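You operate a simulated robot arm through the tools that you are given. There is no shell and no other tool.

The job below is to be done with a simulated robot arm. You get a single attempt, and the scene is never put back.

Task
Aim the black sensor until it lights, zero the count and jog the bag in.
Fine: the bag on the dark belt; lock the sensor; the screen ends on 1 with the bag at the stop plate, mode knob off.

It is judged by the outcome, as a careful person would: the job done as asked, and still so three seconds after it is handed in. It fails if anything else is knocked over, pushed out of place, dropped, spilled or broken.

Robot
A 7-joint arm with a two-finger parallel gripper, fixed in place. Base frame: the origin is at the foot of the arm, x ahead of it, y to its left, z up. Lengths are in m, angles in rad, forces in N, time in s.
Its first joint turns from -2.304 to 2.304 rad. Payload 3.91 kg.
The tool frame sits at the grasp point between the pads (the TCP): z along the fingers, y along the line on which they close. The tips reach 0.03 m beyond it. The gripper opens to 0.11 m. The fingers are 0.02 m wide and 0.01 m thick; the gripper's body (0.048 by 0.112 m) begins 0.055 m behind the TCP.
Orientation is that of the tool frame in the base frame, as [roll, pitch, yaw] about the fixed x, y, z axes, in that order (R = Rz(yaw) Ry(pitch) Rx(roll)). With the fingers straight down and closing along the base's y, the tool's x points along the base's -x, its y along +y and its z along -z.

Tools
- The arm moves only by the tool drive_tool. Its argument "deltas" is a list of rows, each a list of 7 numbers: the finger opening in m, from 0 to 0.11, then the shift along the tool's x, y, z in units of 200 mm (1.0 is 200 mm), then the turn, a rotation vector about the tool's x, y, z in units of 180 degrees (1.0 is 180 degrees). In form: [[gripper, dx, dy, dz, wx, wy, wz], ...]. A call has 1 to 20 rows; each row is the pose to reach, as a shift and turn from the pose commanded when the call began, along the tool's axes at that moment. A call with a number of a shift or a turn outside -1 to 1 is refused whole. A row lasts 0.2 s, in which the tool goes at most 0.05 m and 0.15 rad; a call with a longer step from one row to the next is refused whole, and so is a gripper value outside its range. Where a pose cannot be reached the arm comes as near as it can. A force on the tool above 50 N (or 10 N above the force at the start of the call, whichever is more), or a blocked arm, ends the call early, and 0.2 s more pass. The fingers move at their own pace (about 0.108 m/s each) and stop on an object; they squeeze with about 22 N. The grip force told is the motor's: it shows also when the fingers shut on nothing. Time passes only in rows, and 0.2 s behind the last, so rows that repeat a pose let the fingers close. It gives the time, the measured TCP pose, the force on the tool (base axes), the opening and the grip force at its end, in the units of the frame above (readings bear some noise), with the torque about the TCP (base axes, N m) and any sound that the robot's microphone picked up.
- Cameras (640 x 400 px; columns grow to the right, rows downward): "scene" is fixed at [0.0567, 0.6375, 1.5287]; the picture's right is [-0.44, -0.90, 0.00], its down [-0.57, 0.28, -0.78] and it looks along [0.70, -0.34, -0.63] (base axes); focal length 327 px, centre (320, 200). "wrist" rides on the gripper at [0.072, 0.017, -0.103] in the tool frame; the picture's right is [-0.23, 0.97, 0.00], its down [-0.76, -0.18, -0.62] and it looks along [-0.61, -0.14, 0.78] (tool axes); focal length 222 px, centre (320, 200). There is no depth. A picture from a camera that has moved, and an enlarged one, comes with that camera's place and axes in the base frame and with its lens. The place of the scene camera against the robot may be out by one fixed shift of up to 0.025 m in any direction.
- capture(camera): a new picture of that camera. No time passes.
- inspect(camera, box): a new picture of the part [left, top, right, bottom] of that camera's present view, enlarged. No time passes.
- job_done(): hands the job in; it is judged then, once.

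Nothing tells you positions but the pictures and the camera data. Unless the task says otherwise, let go and move clear before handing in.

The tools are called after ">>>" as a command line: name --pt "numbers of a row" for each row, then --argument value for the rest, lists and objects as JSON in quotes. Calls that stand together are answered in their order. drive_tool: Moves the arm, as the interface text tells. Its arguments: {"type":"object","properties":{"deltas":{"type":"array","items":{"type":"array","items":{"type":"number"}}}},"required":["deltas"]} The other tools are called the same way: capture (camera) takes a picture; inspect (camera, box) takes an enlarged picture of a part of a camera's view; job_done () hands the job in.

At the start:

```text
time_s: 0.0
position: [0.6299, -0.0255, 1.1671]
ee_rot: [3.142, 0.0, 3.141]
force: [-0.6, 0.5, -0.1]
ft_torque: [-0.02, 0.01, -0.01]
gripper_width: 0.1103
grip_force: 0.2
```

scene: 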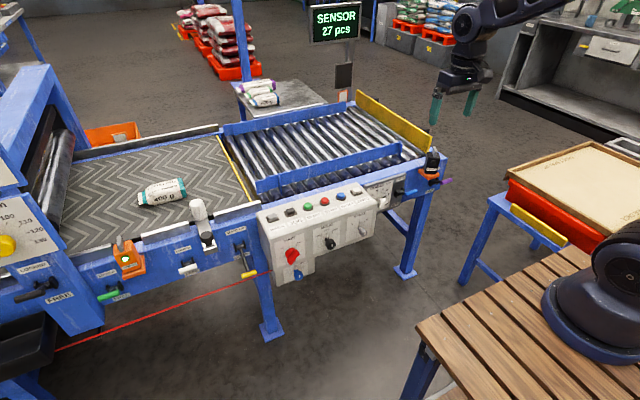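
wrist: 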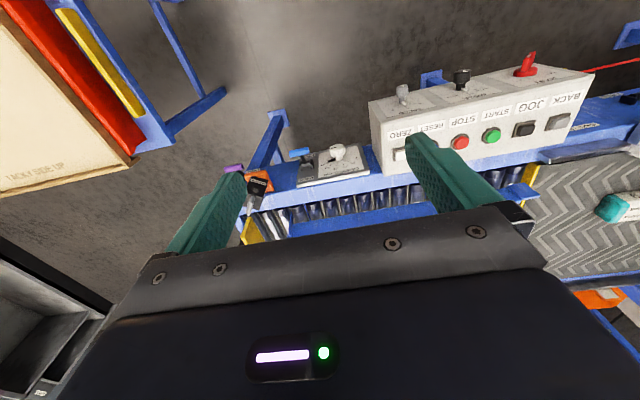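

I see a packing conveyor with a dark chevron belt holding a bag, a roller section with a yellow stop plate, a control panel with buttons and knobs, and several small sensors on the rail. I'll look closer before I move anything.

>>> inspect --camera "scene" --box '[240, 170, 400, 290]'

>>> inspect --camera "scene" --box '[360, 130, 480, 220]'

>>> inspect --camera "scene" --box '[80, 160, 270, 310]'

>>> inspect --camera "scene" --box '[290, 0, 380, 110]'

>>> inspect --camera "scene" --box '[0, 160, 130, 340]'

>>> inspect --camera "wrist" --box '[360, 40, 640, 200]'

>>> inspect --camera "wrist" --box '[200, 120, 400, 250]'

```text
3.33 times, centred on (320, 230) of scene
camera zoom: at [0.0567, 0.6375, 1.5287], right [-0.44, -0.9, 0.0], down [-0.57, 0.28, -0.78], along [0.7, -0.34, -0.63], focal length 1088 px, centre (320, 100)
```

zoom: 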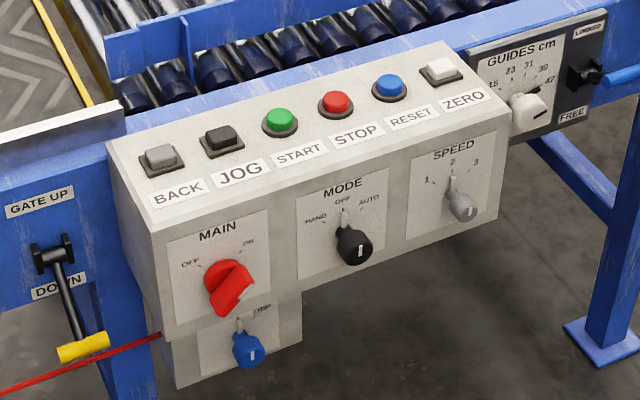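

```text
4.44 times, centred on (420, 175) of scene
camera zoom: at [0.0567, 0.6375, 1.5287], right [-0.44, -0.9, 0.0], down [-0.57, 0.28, -0.78], along [0.7, -0.34, -0.63], focal length 1451 px, centre (-124, 311)
```

zoom: 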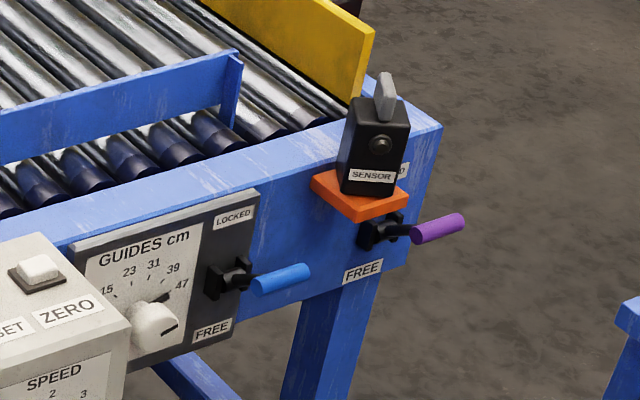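

```text
2.67 times, centred on (175, 235) of scene
camera zoom: at [0.0567, 0.6375, 1.5287], right [-0.44, -0.9, 0.0], down [-0.57, 0.28, -0.78], along [0.7, -0.34, -0.63], focal length 871 px, centre (707, 107)
```

zoom: 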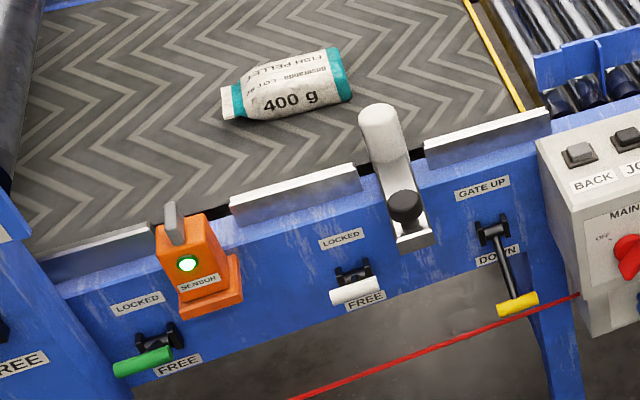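

```text
3.64 times, centred on (335, 55) of scene
camera zoom: at [0.0567, 0.6375, 1.5287], right [-0.44, -0.9, 0.0], down [-0.57, 0.28, -0.78], along [0.7, -0.34, -0.63], focal length 1188 px, centre (266, 727)
```

zoom: 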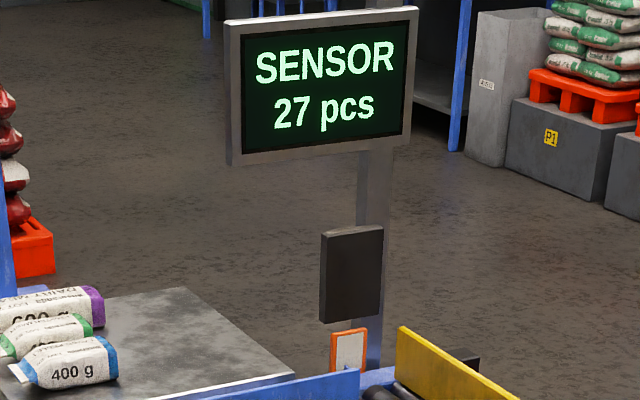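

```text
2.22 times, centred on (65, 250) of scene
camera zoom: at [0.0567, 0.6375, 1.5287], right [-0.44, -0.9, 0.0], down [-0.57, 0.28, -0.78], along [0.7, -0.34, -0.63], focal length 726 px, centre (887, 89)
```

zoom: 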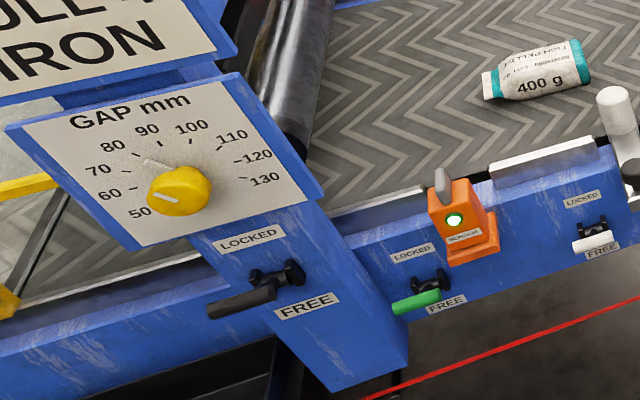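

```text
2.29 times, centred on (500, 120) of wrist
camera zoom: at [0.5576, -0.0077, 1.2695], right [0.23, 0.97, 0.0], down [0.76, -0.18, 0.62], along [0.61, -0.14, -0.78], focal length 508 px, centre (-91, 383)
```

zoom: 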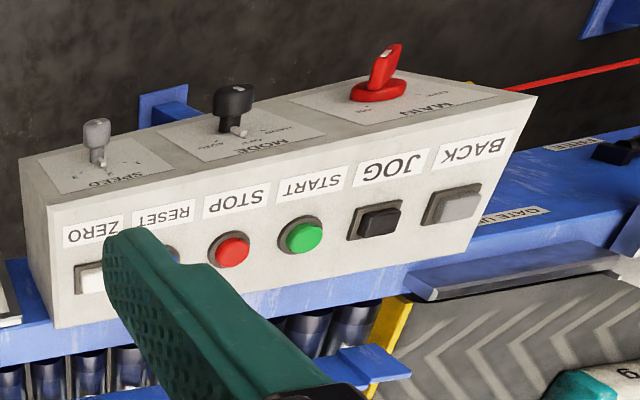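

```text
3.08 times, centred on (300, 185) of wrist
camera zoom: at [0.5576, -0.0077, 1.2695], right [0.23, 0.97, 0.0], down [0.76, -0.18, 0.62], along [0.61, -0.14, -0.78], focal length 684 px, centre (382, 246)
```

zoom: 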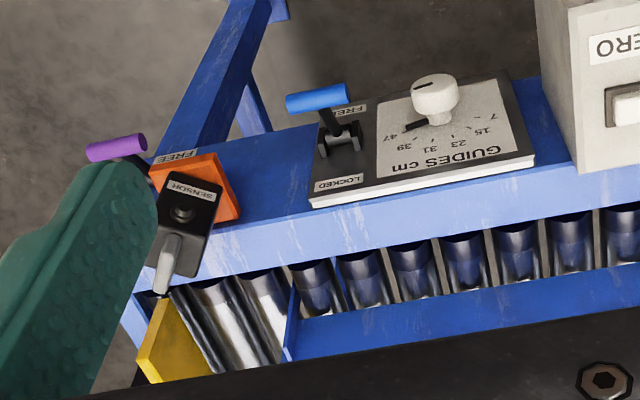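

The panel reads BACK, JOG, START, STOP, RESET and ZERO, with MAIN, MODE and SPEED knobs below. The black sensor is at about (0.83, -0.23, 0.83) and has a purple lock lever. I'll zoom in on the details.

>>> inspect --camera "scene" --box '[270, 230, 350, 290]'

>>> inspect --camera "scene" --box '[405, 140, 465, 190]'

>>> inspect --camera "scene" --box '[170, 180, 270, 290]'

>>> inspect --camera "scene" --box '[200, 80, 460, 210]'

>>> inspect --camera "scene" --box '[325, 70, 365, 110]'

>>> inspect --camera "wrist" --box '[220, 150, 300, 220]'

```text
6.67 times, centred on (310, 260) of scene
camera zoom: at [0.0567, 0.6375, 1.5287], right [-0.44, -0.9, 0.0], down [-0.57, 0.28, -0.78], along [0.7, -0.34, -0.63], focal length 2177 px, centre (387, -200)
```

zoom: 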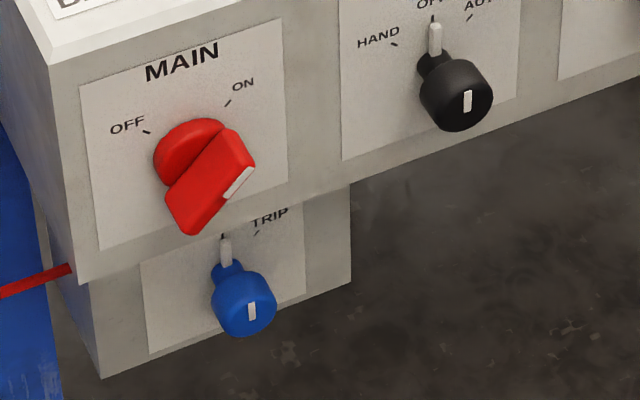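

```text
8.00 times, centred on (435, 165) of scene
camera zoom: at [0.0567, 0.6375, 1.5287], right [-0.44, -0.9, 0.0], down [-0.57, 0.28, -0.78], along [0.7, -0.34, -0.63], focal length 2612 px, centre (-600, 480)
```

zoom: 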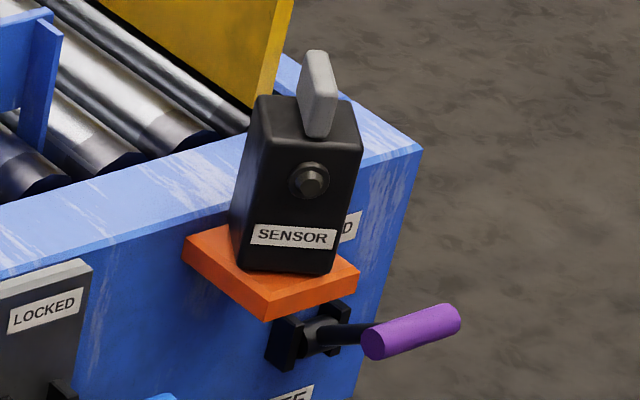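

```text
3.64 times, centred on (220, 235) of scene
camera zoom: at [0.0567, 0.6375, 1.5287], right [-0.44, -0.9, 0.0], down [-0.57, 0.28, -0.78], along [0.7, -0.34, -0.63], focal length 1188 px, centre (684, 73)
```

zoom: 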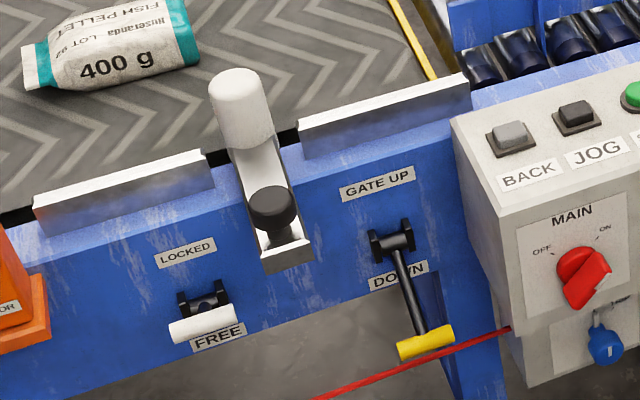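

```text
2.46 times, centred on (330, 145) of scene
camera zoom: at [0.0567, 0.6375, 1.5287], right [-0.44, -0.9, 0.0], down [-0.57, 0.28, -0.78], along [0.7, -0.34, -0.63], focal length 804 px, centre (295, 335)
```

zoom: 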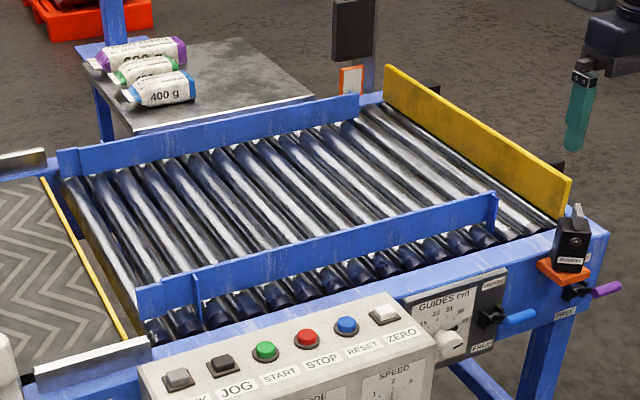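

```text
10.00 times, centred on (345, 90) of scene
camera zoom: at [0.0567, 0.6375, 1.5287], right [-0.44, -0.9, 0.0], down [-0.57, 0.28, -0.78], along [0.7, -0.34, -0.63], focal length 3266 px, centre (70, 1300)
```

zoom: 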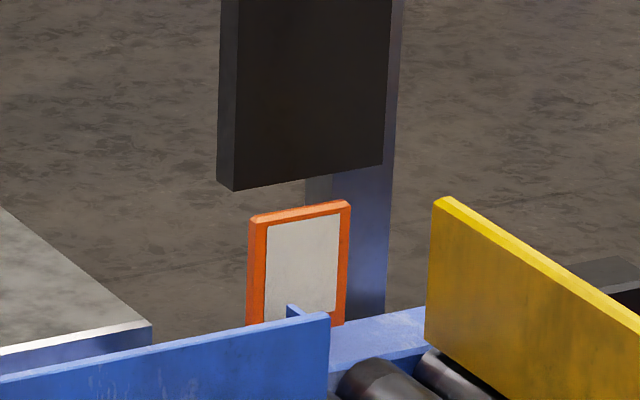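

```text
5.71 times, centred on (260, 185) of wrist
camera zoom: at [0.5576, -0.0077, 1.2695], right [0.23, 0.97, 0.0], down [0.76, -0.18, 0.62], along [0.61, -0.14, -0.78], focal length 1269 px, centre (663, 286)
```

zoom: 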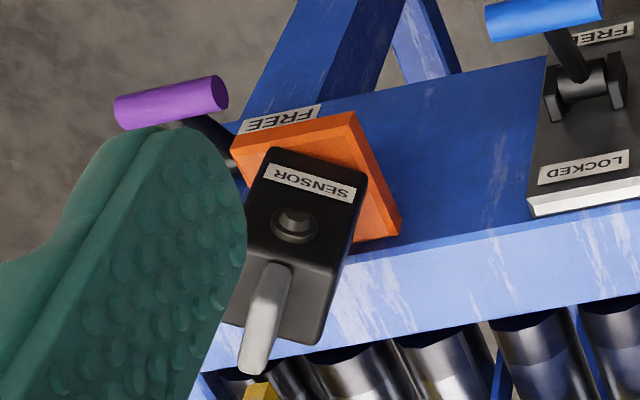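

The conveyor's front rail runs along y at about x=0.83. JOG is near (0.825, 0.373, 0.81), ZERO near (0.83, 0.12, 0.80) and the MODE knob tip near (0.715, 0.28, 0.72). I'll move the wrist camera through free air to look at the panel up close.

>>> drive_tool --pt "0.11 0.07 0.2 0.08 0 0 0" --pt "0.11 0.14 0.4 0.16 0 0 0" --pt "0.11 0.21 0.6 0.24 0 0 0" --pt "0.11 0.28 0.8 0.32 0 0 0" --pt "0.11 0.35 1.0 0.4 0 0 0"

>>> capture --camera "wrist"

>>> capture --camera "scene"

```text
time_s: 1.2
position: [0.5588, 0.1744, 1.0859]
ee_rot: [3.141, 0.0, 3.14]
force: [0.0, -0.3, -0.1]
ft_torque: [0.03, 0.03, 0.02]
gripper_width: 0.11
grip_force: 0.0
```

```text
taken
camera wrist: at [0.4872, 0.1921, 1.1887], right [0.23, 0.97, 0.0], down [0.76, -0.18, 0.62], along [0.61, -0.14, -0.78], focal length 222 px, centre (320, 200)
```

wrist: 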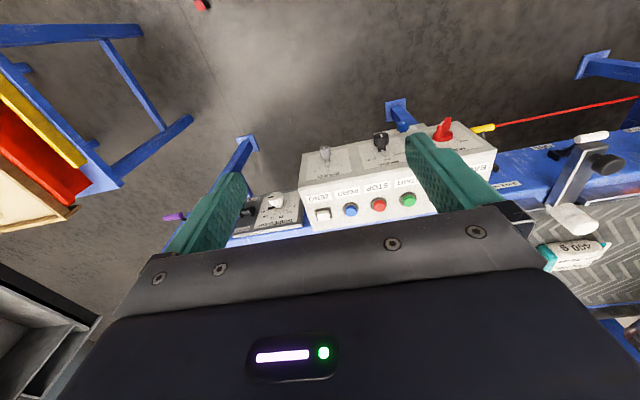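

```text
taken
```

scene: 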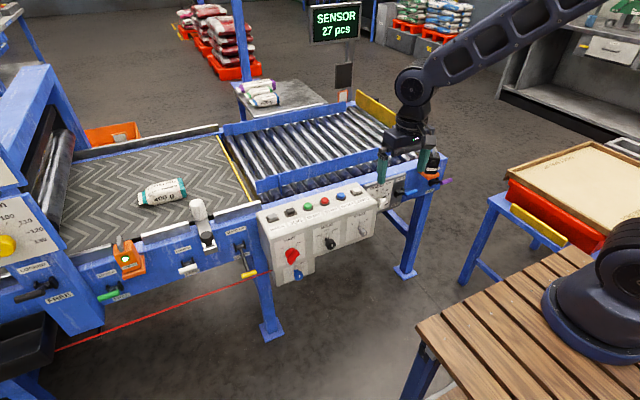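

The arm moved as expected. Next I'll tilt the tool up by 45° and come down in front of the panel to see its front face and levers.

>>> drive_tool --pt "0.11 0 0.09 0.167 0 -0.0417 0" --pt "0.11 0 0.18 0.333 0 -0.0833 0" --pt "0.11 0 0.27 0.5 0 -0.125 0" --pt "0.11 0 0.36 0.667 0 -0.1667 0" --pt "0.11 0 0.45 0.833 0 -0.2083 0" --pt "0.11 0 0.53 1.0 0 -0.25 0"

>>> capture --camera "wrist"

>>> capture --camera "scene"

```text
time_s: 2.6
position: [0.5599, 0.2803, 0.8868]
ee_rot: [3.139, 0.786, -3.14]
force: [0.5, 0.1, 0.0]
ft_torque: [-0.03, 0.02, 0.0]
gripper_width: 0.1099
grip_force: 0.1
```

```text
taken
camera wrist: at [0.4355, 0.2984, 0.9076], right [0.16, 0.97, 0.16], down [0.1, -0.18, 0.98], along [0.98, -0.14, -0.12], focal length 222 px, centre (320, 200)
```

wrist: 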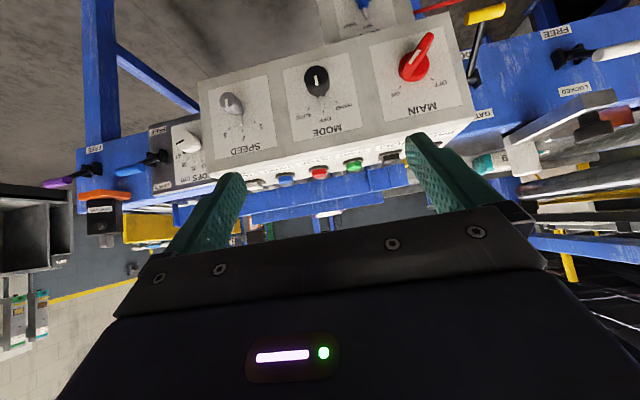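

```text
taken
```

scene: 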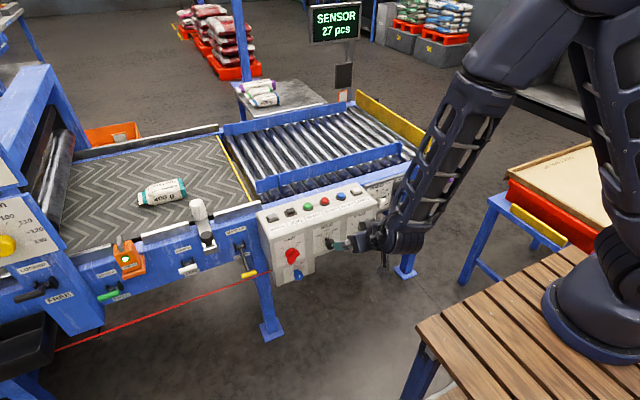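

>>> inspect --camera "wrist" --box '[190, 0, 480, 180]'

>>> inspect --camera "wrist" --box '[30, 90, 230, 270]'

>>> inspect --camera "wrist" --box '[440, 0, 640, 180]'

```text
2.21 times, centred on (335, 90) of wrist
camera zoom: at [0.4355, 0.2984, 0.9076], right [0.16, 0.97, 0.16], down [0.1, -0.18, 0.98], along [0.98, -0.14, -0.12], focal length 490 px, centre (287, 443)
```

zoom: 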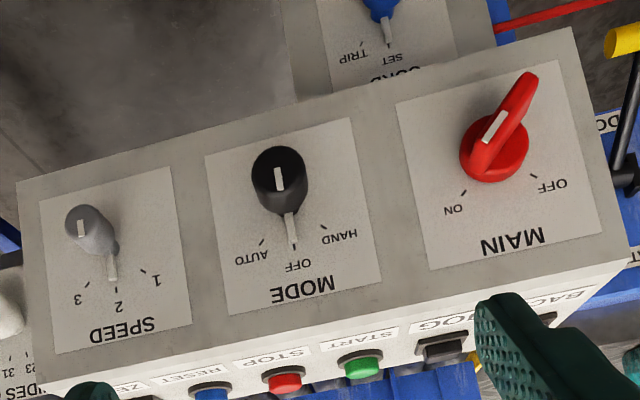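

```text
2.22 times, centred on (130, 180) of wrist
camera zoom: at [0.4355, 0.2984, 0.9076], right [0.16, 0.97, 0.16], down [0.1, -0.18, 0.98], along [0.98, -0.14, -0.12], focal length 494 px, centre (742, 244)
```

zoom: 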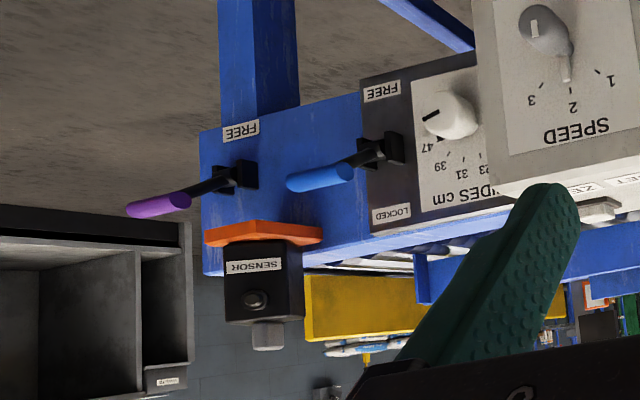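

```text
2.22 times, centred on (540, 90) of wrist
camera zoom: at [0.4355, 0.2984, 0.9076], right [0.16, 0.97, 0.16], down [0.1, -0.18, 0.98], along [0.98, -0.14, -0.12], focal length 494 px, centre (-169, 444)
```

zoom: 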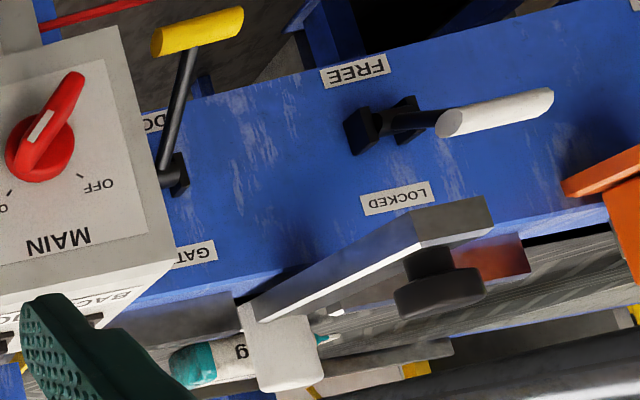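

MAIN is at ON, CORD is at SET, MODE is at OFF and SPEED is at 2. I'll slide right along -y to get a close look at the black sensor and its purple lever.

>>> drive_tool --pt "0.11 -0.095 -0.2 0.02 0 0 0" --pt "0.11 -0.19 -0.4 0.04 0 0 0" --pt "0.11 -0.285 -0.6 0.06 0 0 0" --pt "0.11 -0.378 -0.8 0.074 0 0 0" --pt "0.11 -0.378 -1.0 0.074 0 0 0"

>>> drive_tool --pt "0.11 0 -0.2 0 0 0 0" --pt "0.11 0 -0.4 0 0 0 0" --pt "0.11 0 -0.6 0 0 0 0" --pt "0.11 0 -0.8 0 0 0 0" --pt "0.11 0 -1.0 0 0 0 0"

>>> drive_tool --pt "0.11 0 -0.2 0 0 0 0" --pt "0.11 0 -0.4 0 0 0 0" --pt "0.11 0 -0.5 0 0 0 0"

>>> capture --camera "wrist"

>>> inspect --camera "wrist" --box '[220, 20, 440, 200]'

```text
time_s: 3.8
position: [0.6321, 0.0857, 0.928]
ee_rot: [-3.139, 0.786, -3.141]
force: [0.9, 0.0, 0.0]
ft_torque: [-0.01, 0.0, 0.02]
gripper_width: 0.1101
grip_force: 0.1
out of reach, approached as far as the arm can: row 5
```

```text
time_s: 5.0
position: [0.6669, -0.1095, 0.9324]
ee_rot: [3.14, 0.784, -3.125]
force: [-0.8, -6.7, 0.9]
ft_torque: [0.37, 0.0, 0.4]
gripper_width: 0.1101
grip_force: 0.0
out of reach, approached as far as the arm can: row 1, 2, 3, 4, 5
```

```text
time_s: 5.8
position: [0.6659, -0.2182, 0.9339]
ee_rot: [3.141, 0.785, 3.141]
force: [0.7, 1.1, 1.0]
ft_torque: [-0.04, -0.02, -0.05]
gripper_width: 0.1099
grip_force: 0.1
```

```text
taken
camera wrist: at [0.5418, -0.2008, 0.955], right [0.16, 0.97, 0.16], down [0.1, -0.18, 0.98], along [0.98, -0.14, -0.12], focal length 222 px, centre (320, 200)
```

wrist: 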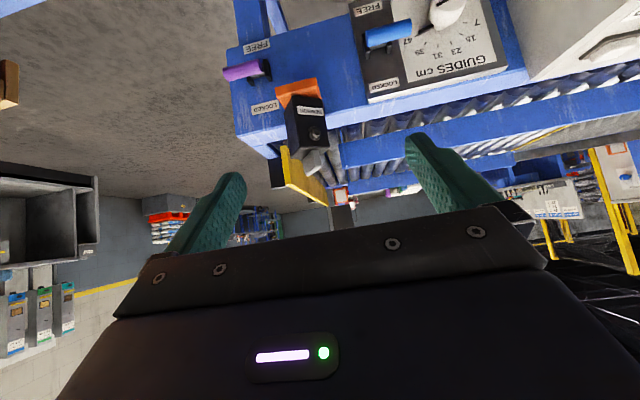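

```text
2.22 times, centred on (330, 110) of wrist
camera zoom: at [0.5418, -0.2008, 0.955], right [0.16, 0.97, 0.16], down [0.1, -0.18, 0.98], along [0.98, -0.14, -0.12], focal length 494 px, centre (298, 400)
```

zoom: 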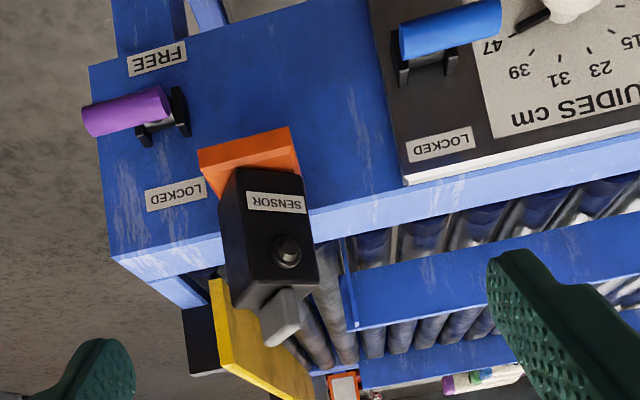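

This view shows the sensor on its orange bracket, with the purple lever pivoting between LOCKED (upper) and FREE (lower). I'll go back to tool-down above the sensor to see its aim and locate the fin on top.

>>> drive_tool --pt "0.11 -0.09 -0.01 0.017 0 0.0417 0" --pt "0.11 -0.19 -0.02 0.033 0 0.0833 0" --pt "0.11 -0.285 -0.03 0.05 0 0.125 0" --pt "0.11 -0.38 -0.04 0.066 0 0.1667 0" --pt "0.11 -0.47 -0.05 0.083 0 0.2083 0" --pt "0.11 -0.566 -0.06 0.099 0 0.25 0"

>>> capture --camera "wrist"

>>> inspect --camera "wrist" --box '[200, 80, 420, 240]'

>>> inspect --camera "scene" --box '[300, 60, 480, 200]'

```text
time_s: 7.4
position: [0.5888, -0.5359, 1.0003]
ee_rot: [3.137, 0.0, 2.586]
force: [-1.2, 0.3, 0.1]
ft_torque: [-0.02, -0.04, 0.01]
gripper_width: 0.1101
grip_force: 0.0
out of reach, approached as far as the arm can: row 3
stopped in row 6: the arm was blocked; the commanded pose is now the measured one
```

```text
taken
camera wrist: at [0.5349, -0.483, 1.1029], right [0.71, 0.71, 0.0], down [0.55, -0.56, 0.62], along [0.44, -0.44, -0.78], focal length 222 px, centre (320, 200)
```

wrist: 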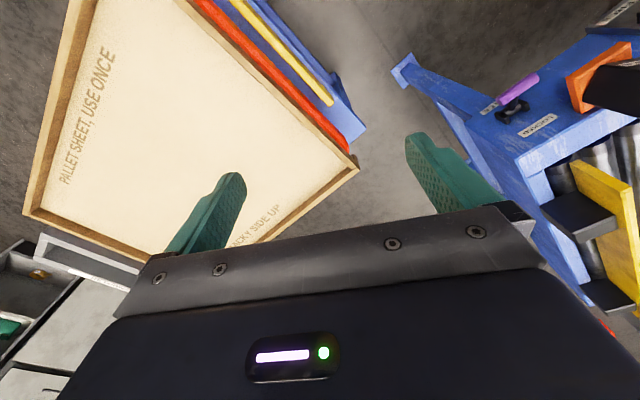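

```text
2.50 times, centred on (310, 160) of wrist
camera zoom: at [0.5349, -0.483, 1.1029], right [0.71, 0.71, 0.0], down [0.55, -0.56, 0.62], along [0.44, -0.44, -0.78], focal length 555 px, centre (345, 300)
```

zoom: 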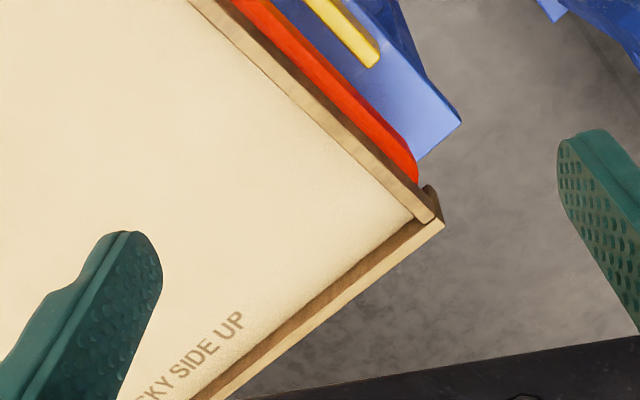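

```text
2.86 times, centred on (390, 130) of scene
camera zoom: at [0.0567, 0.6375, 1.5287], right [-0.44, -0.9, 0.0], down [-0.57, 0.28, -0.78], along [0.7, -0.34, -0.63], focal length 933 px, centre (120, 400)
```

zoom: 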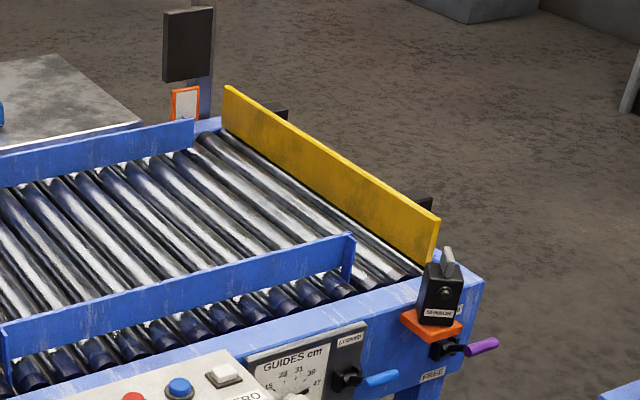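

The arm swung off to an odd configuration at (0.589, -0.536, 1.000). I'll check that nothing was touched before correcting it.

>>> capture --camera "scene"

>>> inspect --camera "wrist" --box '[440, 20, 640, 180]'

```text
taken
```

scene: 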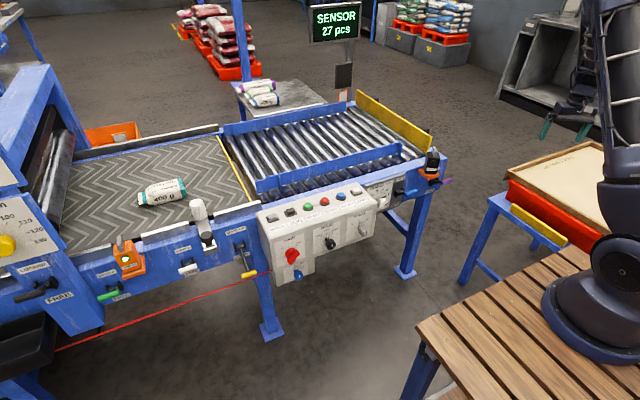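

```text
2.50 times, centred on (540, 100) of wrist
camera zoom: at [0.5349, -0.483, 1.1029], right [0.71, 0.71, 0.0], down [0.55, -0.56, 0.62], along [0.44, -0.44, -0.78], focal length 555 px, centre (-230, 450)
```

zoom: 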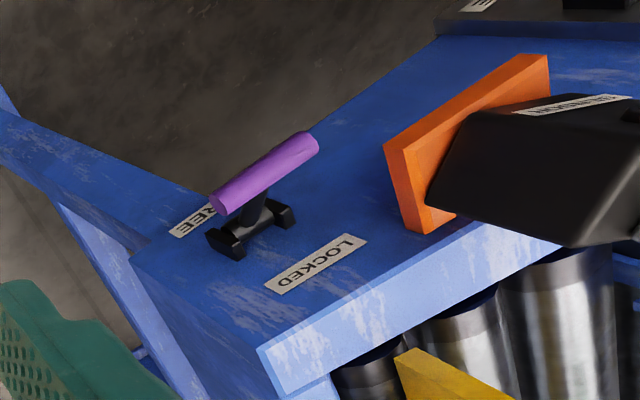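

Nothing was disturbed: the screen, sensor and bag look the same. From the three wrist views, the purple lever pivots at about (0.883, -0.318, 0.678) and its handle is at (0.813, -0.318, 0.722). It points up toward LOCKED, so it may have to be freed before aiming. I'll bring the tool back to its normal orientation in small steps.

>>> drive_tool --pt "0.11 -0.011 0.17 -0.05 0 0 -0.035" --pt "0.11 -0.022 0.34 -0.1 0 0 -0.07" --pt "0.11 -0.034 0.51 -0.15 0 0 -0.106" --pt "0.11 -0.045 0.68 -0.2 0 0 -0.142" --pt "0.11 -0.056 0.858 -0.25 0 0 -0.177"

>>> capture --camera "wrist"

```text
time_s: 8.6
position: [0.6883, -0.3948, 1.0495]
ee_rot: [3.139, 0.0, -3.137]
force: [-0.2, -0.3, 0.6]
ft_torque: [0.05, -0.02, 0.01]
gripper_width: 0.1099
grip_force: 0.1
```

```text
taken
camera wrist: at [0.6162, -0.379, 1.1521], right [0.22, 0.97, 0.01], down [0.76, -0.18, 0.62], along [0.61, -0.14, -0.78], focal length 222 px, centre (320, 200)
```

wrist: 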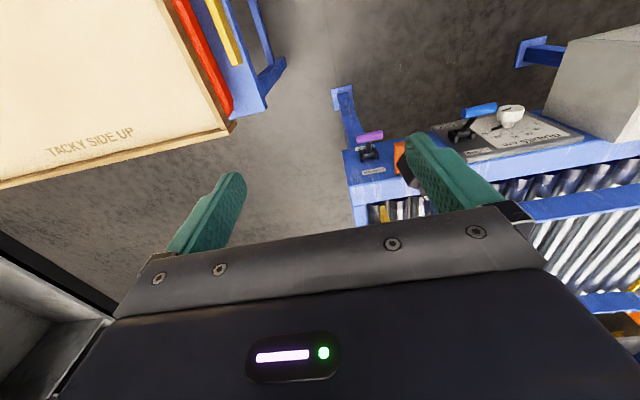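

The tool is back to its normal orientation. I'll slide over above the sensor for an overhead look.

>>> drive_tool --pt "0.11 -0.1 0.2 0.03 0 0 0" --pt "0.11 -0.2 0.4 0.06 0 0 0" --pt "0.11 -0.3 0.6 0.1 0 0 0" --pt "0.11 -0.4 0.8 0.15 0 0 0"

>>> capture --camera "wrist"

>>> inspect --camera "wrist" --box '[210, 60, 450, 220]'

```text
time_s: 9.6
position: [0.7703, -0.2347, 1.02]
ee_rot: [3.136, 0.002, -3.139]
force: [-0.5, -0.2, -0.3]
ft_torque: [0.01, -0.03, -0.03]
gripper_width: 0.11
grip_force: 0.1
```

```text
taken
camera wrist: at [0.6965, -0.2173, 1.123], right [0.23, 0.97, 0.01], down [0.76, -0.18, 0.62], along [0.61, -0.14, -0.78], focal length 222 px, centre (320, 200)
```

wrist: 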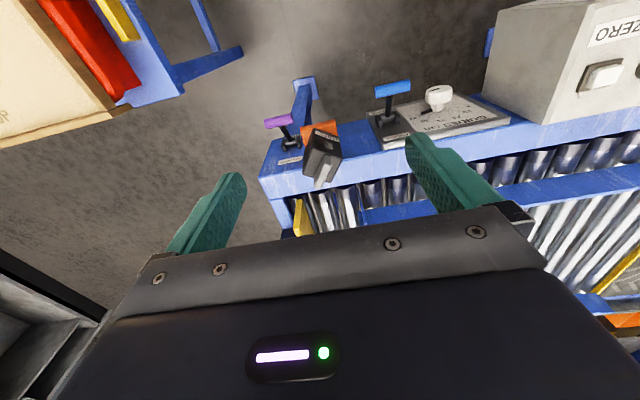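

```text
2.50 times, centred on (330, 140) of wrist
camera zoom: at [0.6965, -0.2173, 1.123], right [0.23, 0.97, 0.01], down [0.76, -0.18, 0.62], along [0.61, -0.14, -0.78], focal length 555 px, centre (295, 350)
```

zoom: 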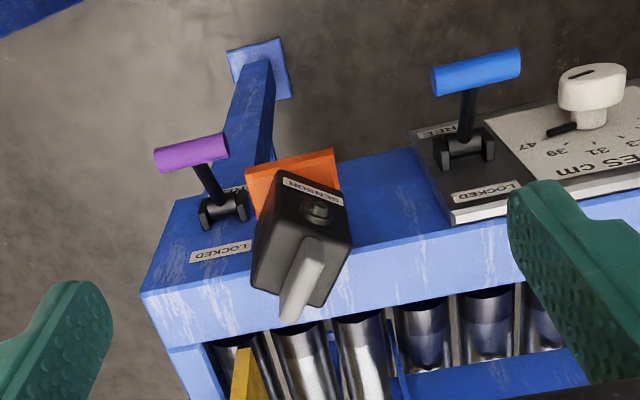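

Looking down, I see the sensor box with its fin and the purple lever, which points up and outward on the LOCKED side. I'll lower a little for a closer look at the fin.

>>> drive_tool --pt "0.11 -0.05 0 0.15 0 0 0" --pt "0.11 -0.1 0 0.3 0 0 0"

>>> inspect --camera "wrist" --box '[230, 80, 430, 230]'

>>> inspect --camera "wrist" --box '[270, 120, 370, 220]'

```text
time_s: 10.2
position: [0.7895, -0.2339, 0.9599]
ee_rot: [3.136, 0.0, -3.141]
force: [-0.5, 0.4, 1.0]
ft_torque: [0.02, -0.03, -0.03]
gripper_width: 0.1101
grip_force: 0.0
```

```text
2.67 times, centred on (330, 155) of wrist
camera zoom: at [0.7167, -0.2165, 1.0629], right [0.23, 0.97, 0.01], down [0.76, -0.18, 0.62], along [0.61, -0.14, -0.78], focal length 592 px, centre (293, 320)
```

zoom: 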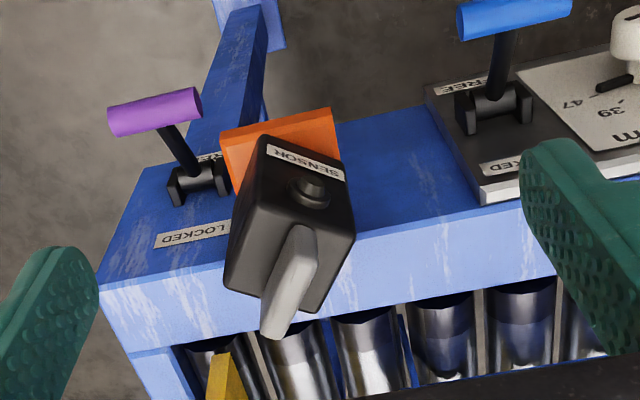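

```text
4.00 times, centred on (320, 170) of wrist
camera zoom: at [0.7167, -0.2165, 1.0629], right [0.23, 0.97, 0.01], down [0.76, -0.18, 0.62], along [0.61, -0.14, -0.78], focal length 888 px, centre (320, 320)
```

zoom: 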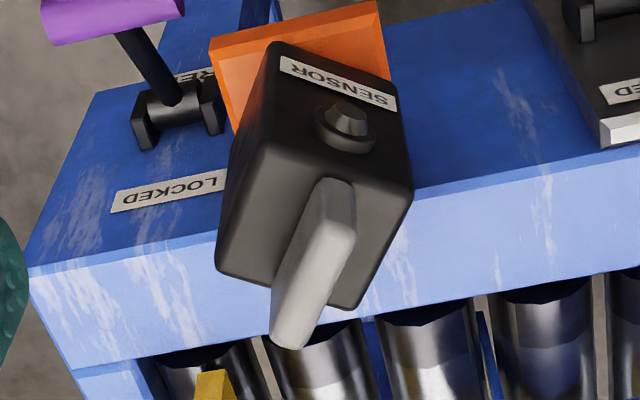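

The lever bar spans y from about -0.346 to -0.292 at x≈0.815, z≈0.722, pointing up to LOCKED, with the sensor aimed about -29° off the reflector. I'll back up, turn the gripper 90° with the camera side toward -y, and get over the lever so I can grip the bar.

>>> drive_tool --pt "0.11 0 -0.05 -0.1 0 0 0" --pt "0.11 0 -0.15 -0.25 0 0 -0.03" --pt "0.11 -0.02 -0.25 -0.4 0 0 -0.07" --pt "0.11 -0.04 -0.35 -0.4 0 0 -0.11" --pt "0.11 -0.06 -0.42 -0.4 0 0 -0.155" --pt "0.11 -0.08 -0.47 -0.4 0 0 -0.2" --pt "0.11 -0.1 -0.515 -0.4 0 0 -0.245" --pt "0.11 -0.115 -0.515 -0.4 0 0 -0.29" --pt "0.11 -0.128 -0.515 -0.4 0 0 -0.335" --pt "0.11 -0.128 -0.515 -0.4 0 0 -0.38" --pt "0.11 -0.128 -0.515 -0.4 0 0 -0.42" --pt "0.11 -0.128 -0.515 -0.4 0 0 -0.46" --pt "0.11 -0.128 -0.515 -0.4 0 0 -0.5"

>>> capture --camera "wrist"

>>> capture --camera "scene"

```text
time_s: 13.0
position: [0.8154, -0.3377, 1.0385]
ee_rot: [-3.139, 0.005, -1.567]
force: [0.3, -0.1, 0.0]
ft_torque: [0.01, 0.03, 0.01]
gripper_width: 0.1102
grip_force: 0.0
```

```text
taken
camera wrist: at [0.7981, -0.4099, 1.1425], right [-0.97, 0.22, 0.0], down [0.17, 0.76, 0.63], along [0.14, 0.61, -0.78], focal length 222 px, centre (320, 200)
```

wrist: 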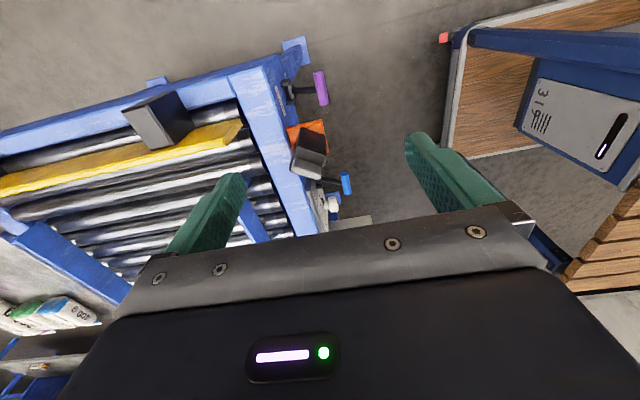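

```text
taken
```

scene: 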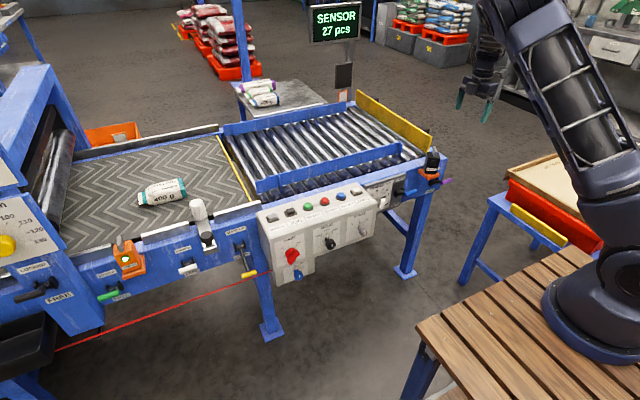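

The turn worked. From this side I can check the lever angle and where the bar sits under the gripper.

>>> inspect --camera "wrist" --box '[240, 50, 400, 220]'

```text
2.35 times, centred on (320, 135) of wrist
camera zoom: at [0.7981, -0.4099, 1.1425], right [-0.97, 0.22, 0.0], down [0.17, 0.76, 0.63], along [0.14, 0.61, -0.78], focal length 523 px, centre (320, 353)
```

zoom: 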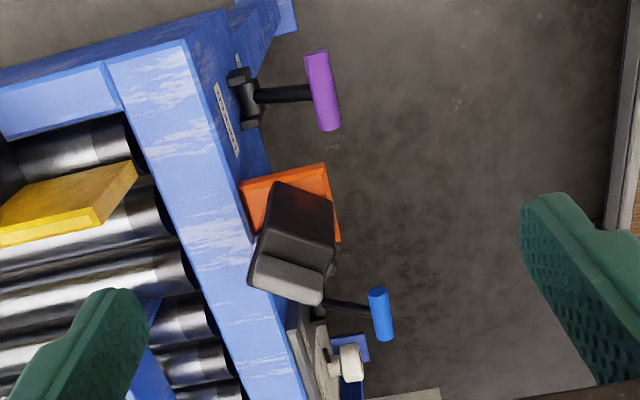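

The lever angle is confirmed at about 34° above horizontal. I'll tilt the hand 15° to keep its body clear of the rail, narrow the fingers to 0.05 m and come down over the bar.

>>> drive_tool --pt "0.05 0.025 0 0.2 0.0167 0 0" --pt "0.05 0 0.05 0.4 0.0333 0 0" --pt "0.05 0 0.08 0.6 0.05 0 0" --pt "0.05 0 0.11 0.8 0.0667 0 0" --pt "0.05 0 0.1235 0.975 0.0833 0 0"

>>> capture --camera "wrist"

>>> inspect --camera "scene" --box '[380, 100, 520, 210]'

```text
time_s: 14.2
position: [0.7889, -0.3368, 0.8436]
ee_rot: [-2.878, 0.005, -1.568]
force: [-0.7, 0.0, 0.4]
ft_torque: [-0.03, 0.02, -0.01]
gripper_width: 0.0501
grip_force: 0.2
```

```text
taken
camera wrist: at [0.7465, -0.4087, 0.939], right [-0.94, 0.23, -0.25], down [0.01, 0.76, 0.65], along [0.34, 0.61, -0.71], focal length 222 px, centre (320, 200)
```

wrist: 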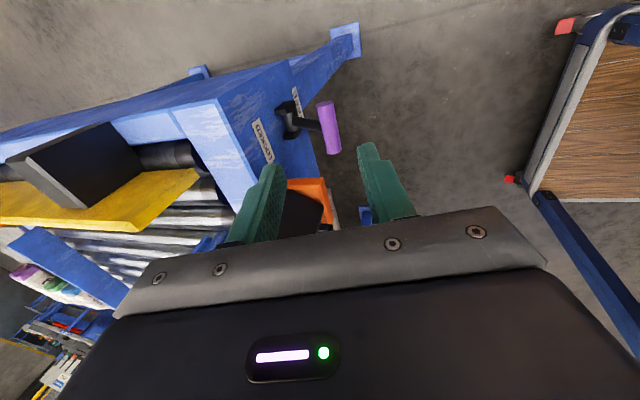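

```text
3.64 times, centred on (450, 155) of scene
camera zoom: at [0.0567, 0.6375, 1.5287], right [-0.44, -0.9, 0.0], down [-0.57, 0.28, -0.78], along [0.7, -0.34, -0.63], focal length 1188 px, centre (-153, 364)
```

zoom: 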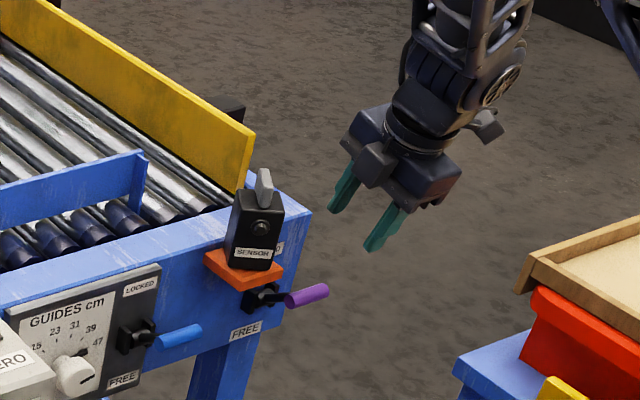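

The bar is lined up between the fingers at (0.816, -0.321, 0.722). I'll descend along the tool axis so it sits between the pads.

>>> drive_tool --pt "0.05 0 0.006 0.16 0 0 0" --pt "0.05 0 0.012 0.32 0 0 0" --pt "0.05 0 0.018 0.48 0 0 0" --pt "0.05 0 0.0235 0.6235 0 0 0"

>>> capture --camera "wrist"

>>> inspect --camera "scene" --box '[390, 120, 490, 220]'

```text
time_s: 15.2
position: [0.818, -0.3352, 0.7226]
ee_rot: [-2.878, 0.005, -1.568]
force: [0.4, 0.8, -0.2]
ft_torque: [-0.01, -0.03, 0.01]
gripper_width: 0.0502
grip_force: 0.1
```

```text
taken
camera wrist: at [0.7748, -0.4082, 0.8181], right [-0.94, 0.23, -0.25], down [0.01, 0.76, 0.65], along [0.34, 0.61, -0.71], focal length 222 px, centre (320, 200)
```

wrist: 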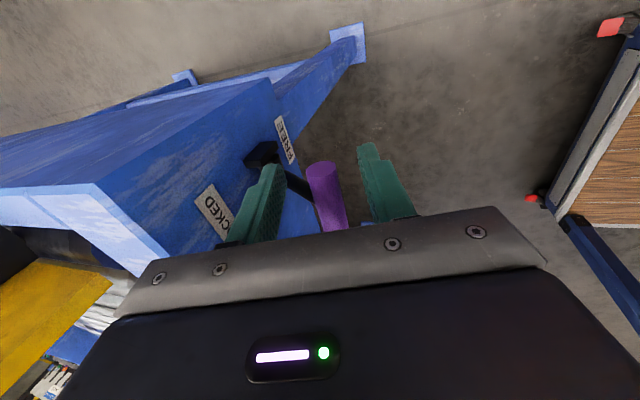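

```text
4.00 times, centred on (440, 170) of scene
camera zoom: at [0.0567, 0.6375, 1.5287], right [-0.44, -0.9, 0.0], down [-0.57, 0.28, -0.78], along [0.7, -0.34, -0.63], focal length 1306 px, centre (-160, 320)
```

zoom: 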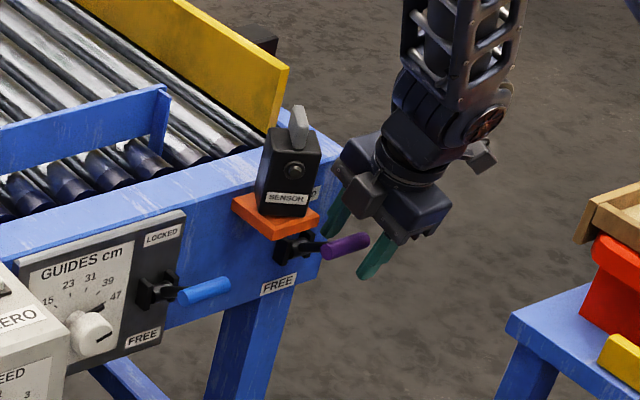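

The bar sits between the fingers, so I'll close on it.

>>> drive_tool --pt "0.0 0 0 0 0 0 0" --pt "0.0 0 0 0 0 0 0" --pt "0.0 0 0 0 0 0 0"

>>> capture --camera "wrist"

```text
time_s: 16.0
position: [0.8161, -0.3367, 0.7228]
ee_rot: [-2.88, 0.004, -1.568]
force: [-37.6, -0.6, -2.9]
ft_torque: [0.24, 0.41, 0.07]
gripper_width: 0.0175
grip_force: 44.6
```

```text
taken
camera wrist: at [0.7728, -0.4087, 0.8176], right [-0.94, 0.23, -0.25], down [0.01, 0.76, 0.65], along [0.34, 0.61, -0.72], focal length 222 px, centre (320, 200)
```

wrist: 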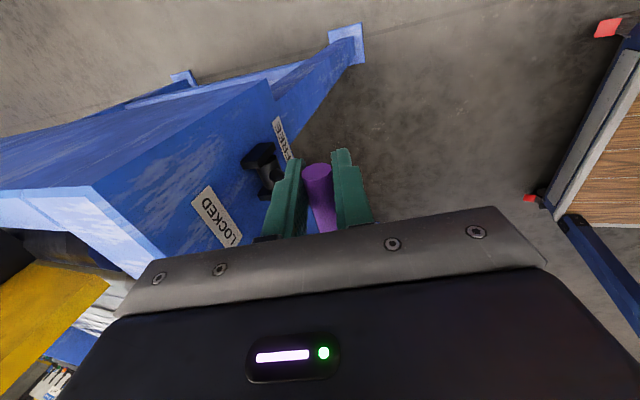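

I have the bar gripped at 0.0175 m, with some sideways load because I was slightly off centre. I'll relieve that and swing the lever down along its arc in small steps while watching the force.

>>> drive_tool --pt "0.0 0 0.012 0 0 0 0" --pt "0.0 0 0.03 0.02 0 0 0" --pt "0.0 0 0.0526 0.0417 0 0 0"

```text
time_s: 16.8
position: [0.8119, -0.3355, 0.7134]
ee_rot: [-2.876, 0.003, -1.569]
force: [-8.3, -9.2, 9.0]
ft_torque: [-0.42, -0.08, -0.13]
gripper_width: 0.0172
grip_force: 44.9
```

>>> drive_tool --pt "0.0 0 0.026 0.03 0 0 0" --pt "0.0 0 0.05 0.072 0 0 0" --pt "0.0 0 0.0685 0.1183 0 0 0"

>>> capture --camera "wrist"

```text
time_s: 17.6
position: [0.8039, -0.336, 0.6853]
ee_rot: [-2.877, 0.006, -1.57]
force: [3.0, -10.7, 4.2]
ft_torque: [0.54, -0.22, 0.11]
gripper_width: 0.017
grip_force: 45.6
```

```text
taken
camera wrist: at [0.76, -0.4087, 0.7807], right [-0.94, 0.23, -0.25], down [0.01, 0.76, 0.65], along [0.34, 0.61, -0.71], focal length 222 px, centre (320, 200)
```

wrist: 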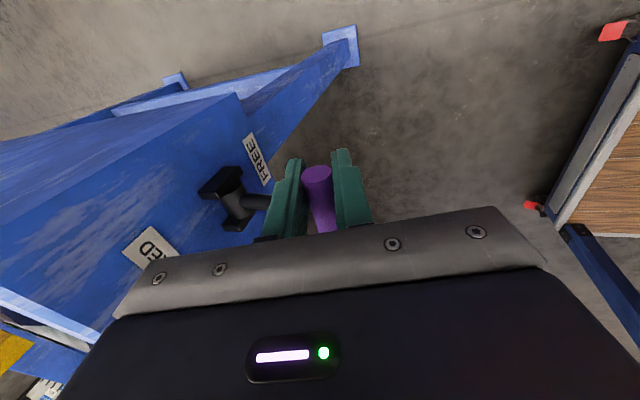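

The lever moves freely with low force. I'll continue down toward FREE.

>>> drive_tool --pt "0.0 0 0.018 0.0667 0 0 0" --pt "0.0 0 0.0237 0.135 0 0 0" --pt "0.0 0 0.0177 0.2033 0 0 0"

>>> capture --camera "wrist"

>>> inspect --camera "scene" --box '[390, 120, 490, 220]'

```text
time_s: 18.4
position: [0.8101, -0.3354, 0.6452]
ee_rot: [-2.879, 0.005, -1.57]
force: [-7.1, -21.4, -3.3]
ft_torque: [0.3, -0.19, -0.18]
gripper_width: 0.0177
grip_force: 44.9
```

```text
taken
camera wrist: at [0.7666, -0.409, 0.7405], right [-0.94, 0.23, -0.25], down [0.01, 0.76, 0.65], along [0.34, 0.61, -0.72], focal length 222 px, centre (320, 200)
```

wrist: 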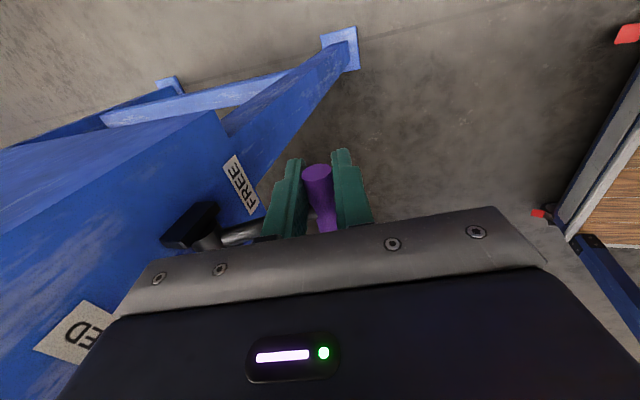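

```text
4.00 times, centred on (440, 170) of scene
camera zoom: at [0.0567, 0.6375, 1.5287], right [-0.44, -0.9, 0.0], down [-0.57, 0.28, -0.78], along [0.7, -0.34, -0.63], focal length 1306 px, centre (-160, 320)
```

zoom: 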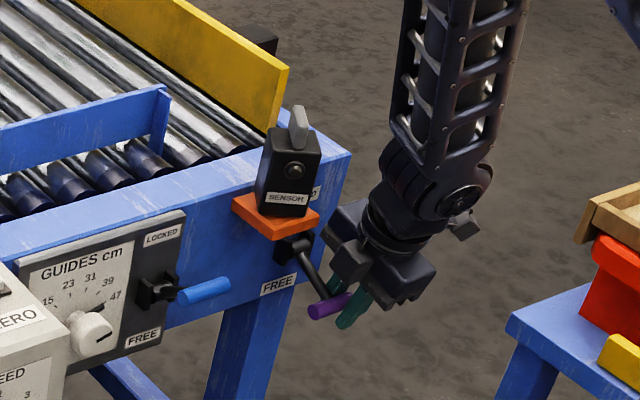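

>>> drive_tool --pt "0.0 0 -0.0075 0.03 0 0 0" --pt "0.0 0 -0.0155 0.06 0 0 0"

```text
time_s: 19.0
position: [0.816, -0.3365, 0.635]
ee_rot: [-2.879, 0.004, -1.571]
force: [-18.8, -24.0, 11.6]
ft_torque: [0.3, 0.02, -0.23]
gripper_width: 0.0175
grip_force: 44.8
```

>>> drive_tool --pt "0.0 0 -0.005 0.02 0 0 0" --pt "0.0 0 -0.011 0.04 0 0 0"

>>> inspect --camera "scene" --box '[390, 120, 490, 220]'

```text
time_s: 19.4
position: [0.8163, -0.3373, 0.6338]
ee_rot: [-2.879, 0.002, -1.571]
force: [-16.0, 5.2, 23.2]
ft_torque: [0.25, 0.05, 0.02]
gripper_width: 0.0175
grip_force: 44.4
stopped in row 1: the force on the tool passed its limit at 54 N (the readings are from after the stop); the commanded pose is now the measured one
```

```text
4.00 times, centred on (440, 170) of scene
camera zoom: at [0.0567, 0.6375, 1.5287], right [-0.44, -0.9, 0.0], down [-0.57, 0.28, -0.78], along [0.7, -0.34, -0.63], focal length 1306 px, centre (-160, 320)
```

zoom: 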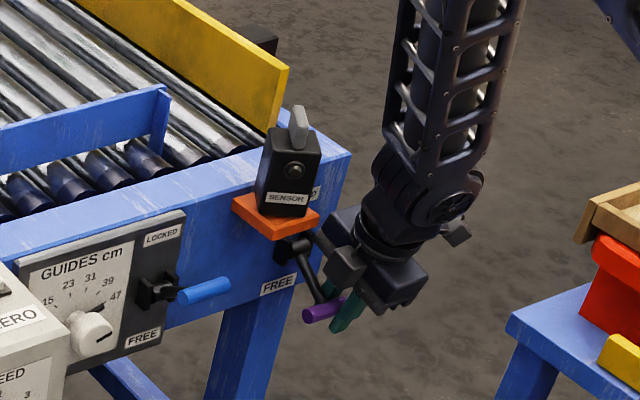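

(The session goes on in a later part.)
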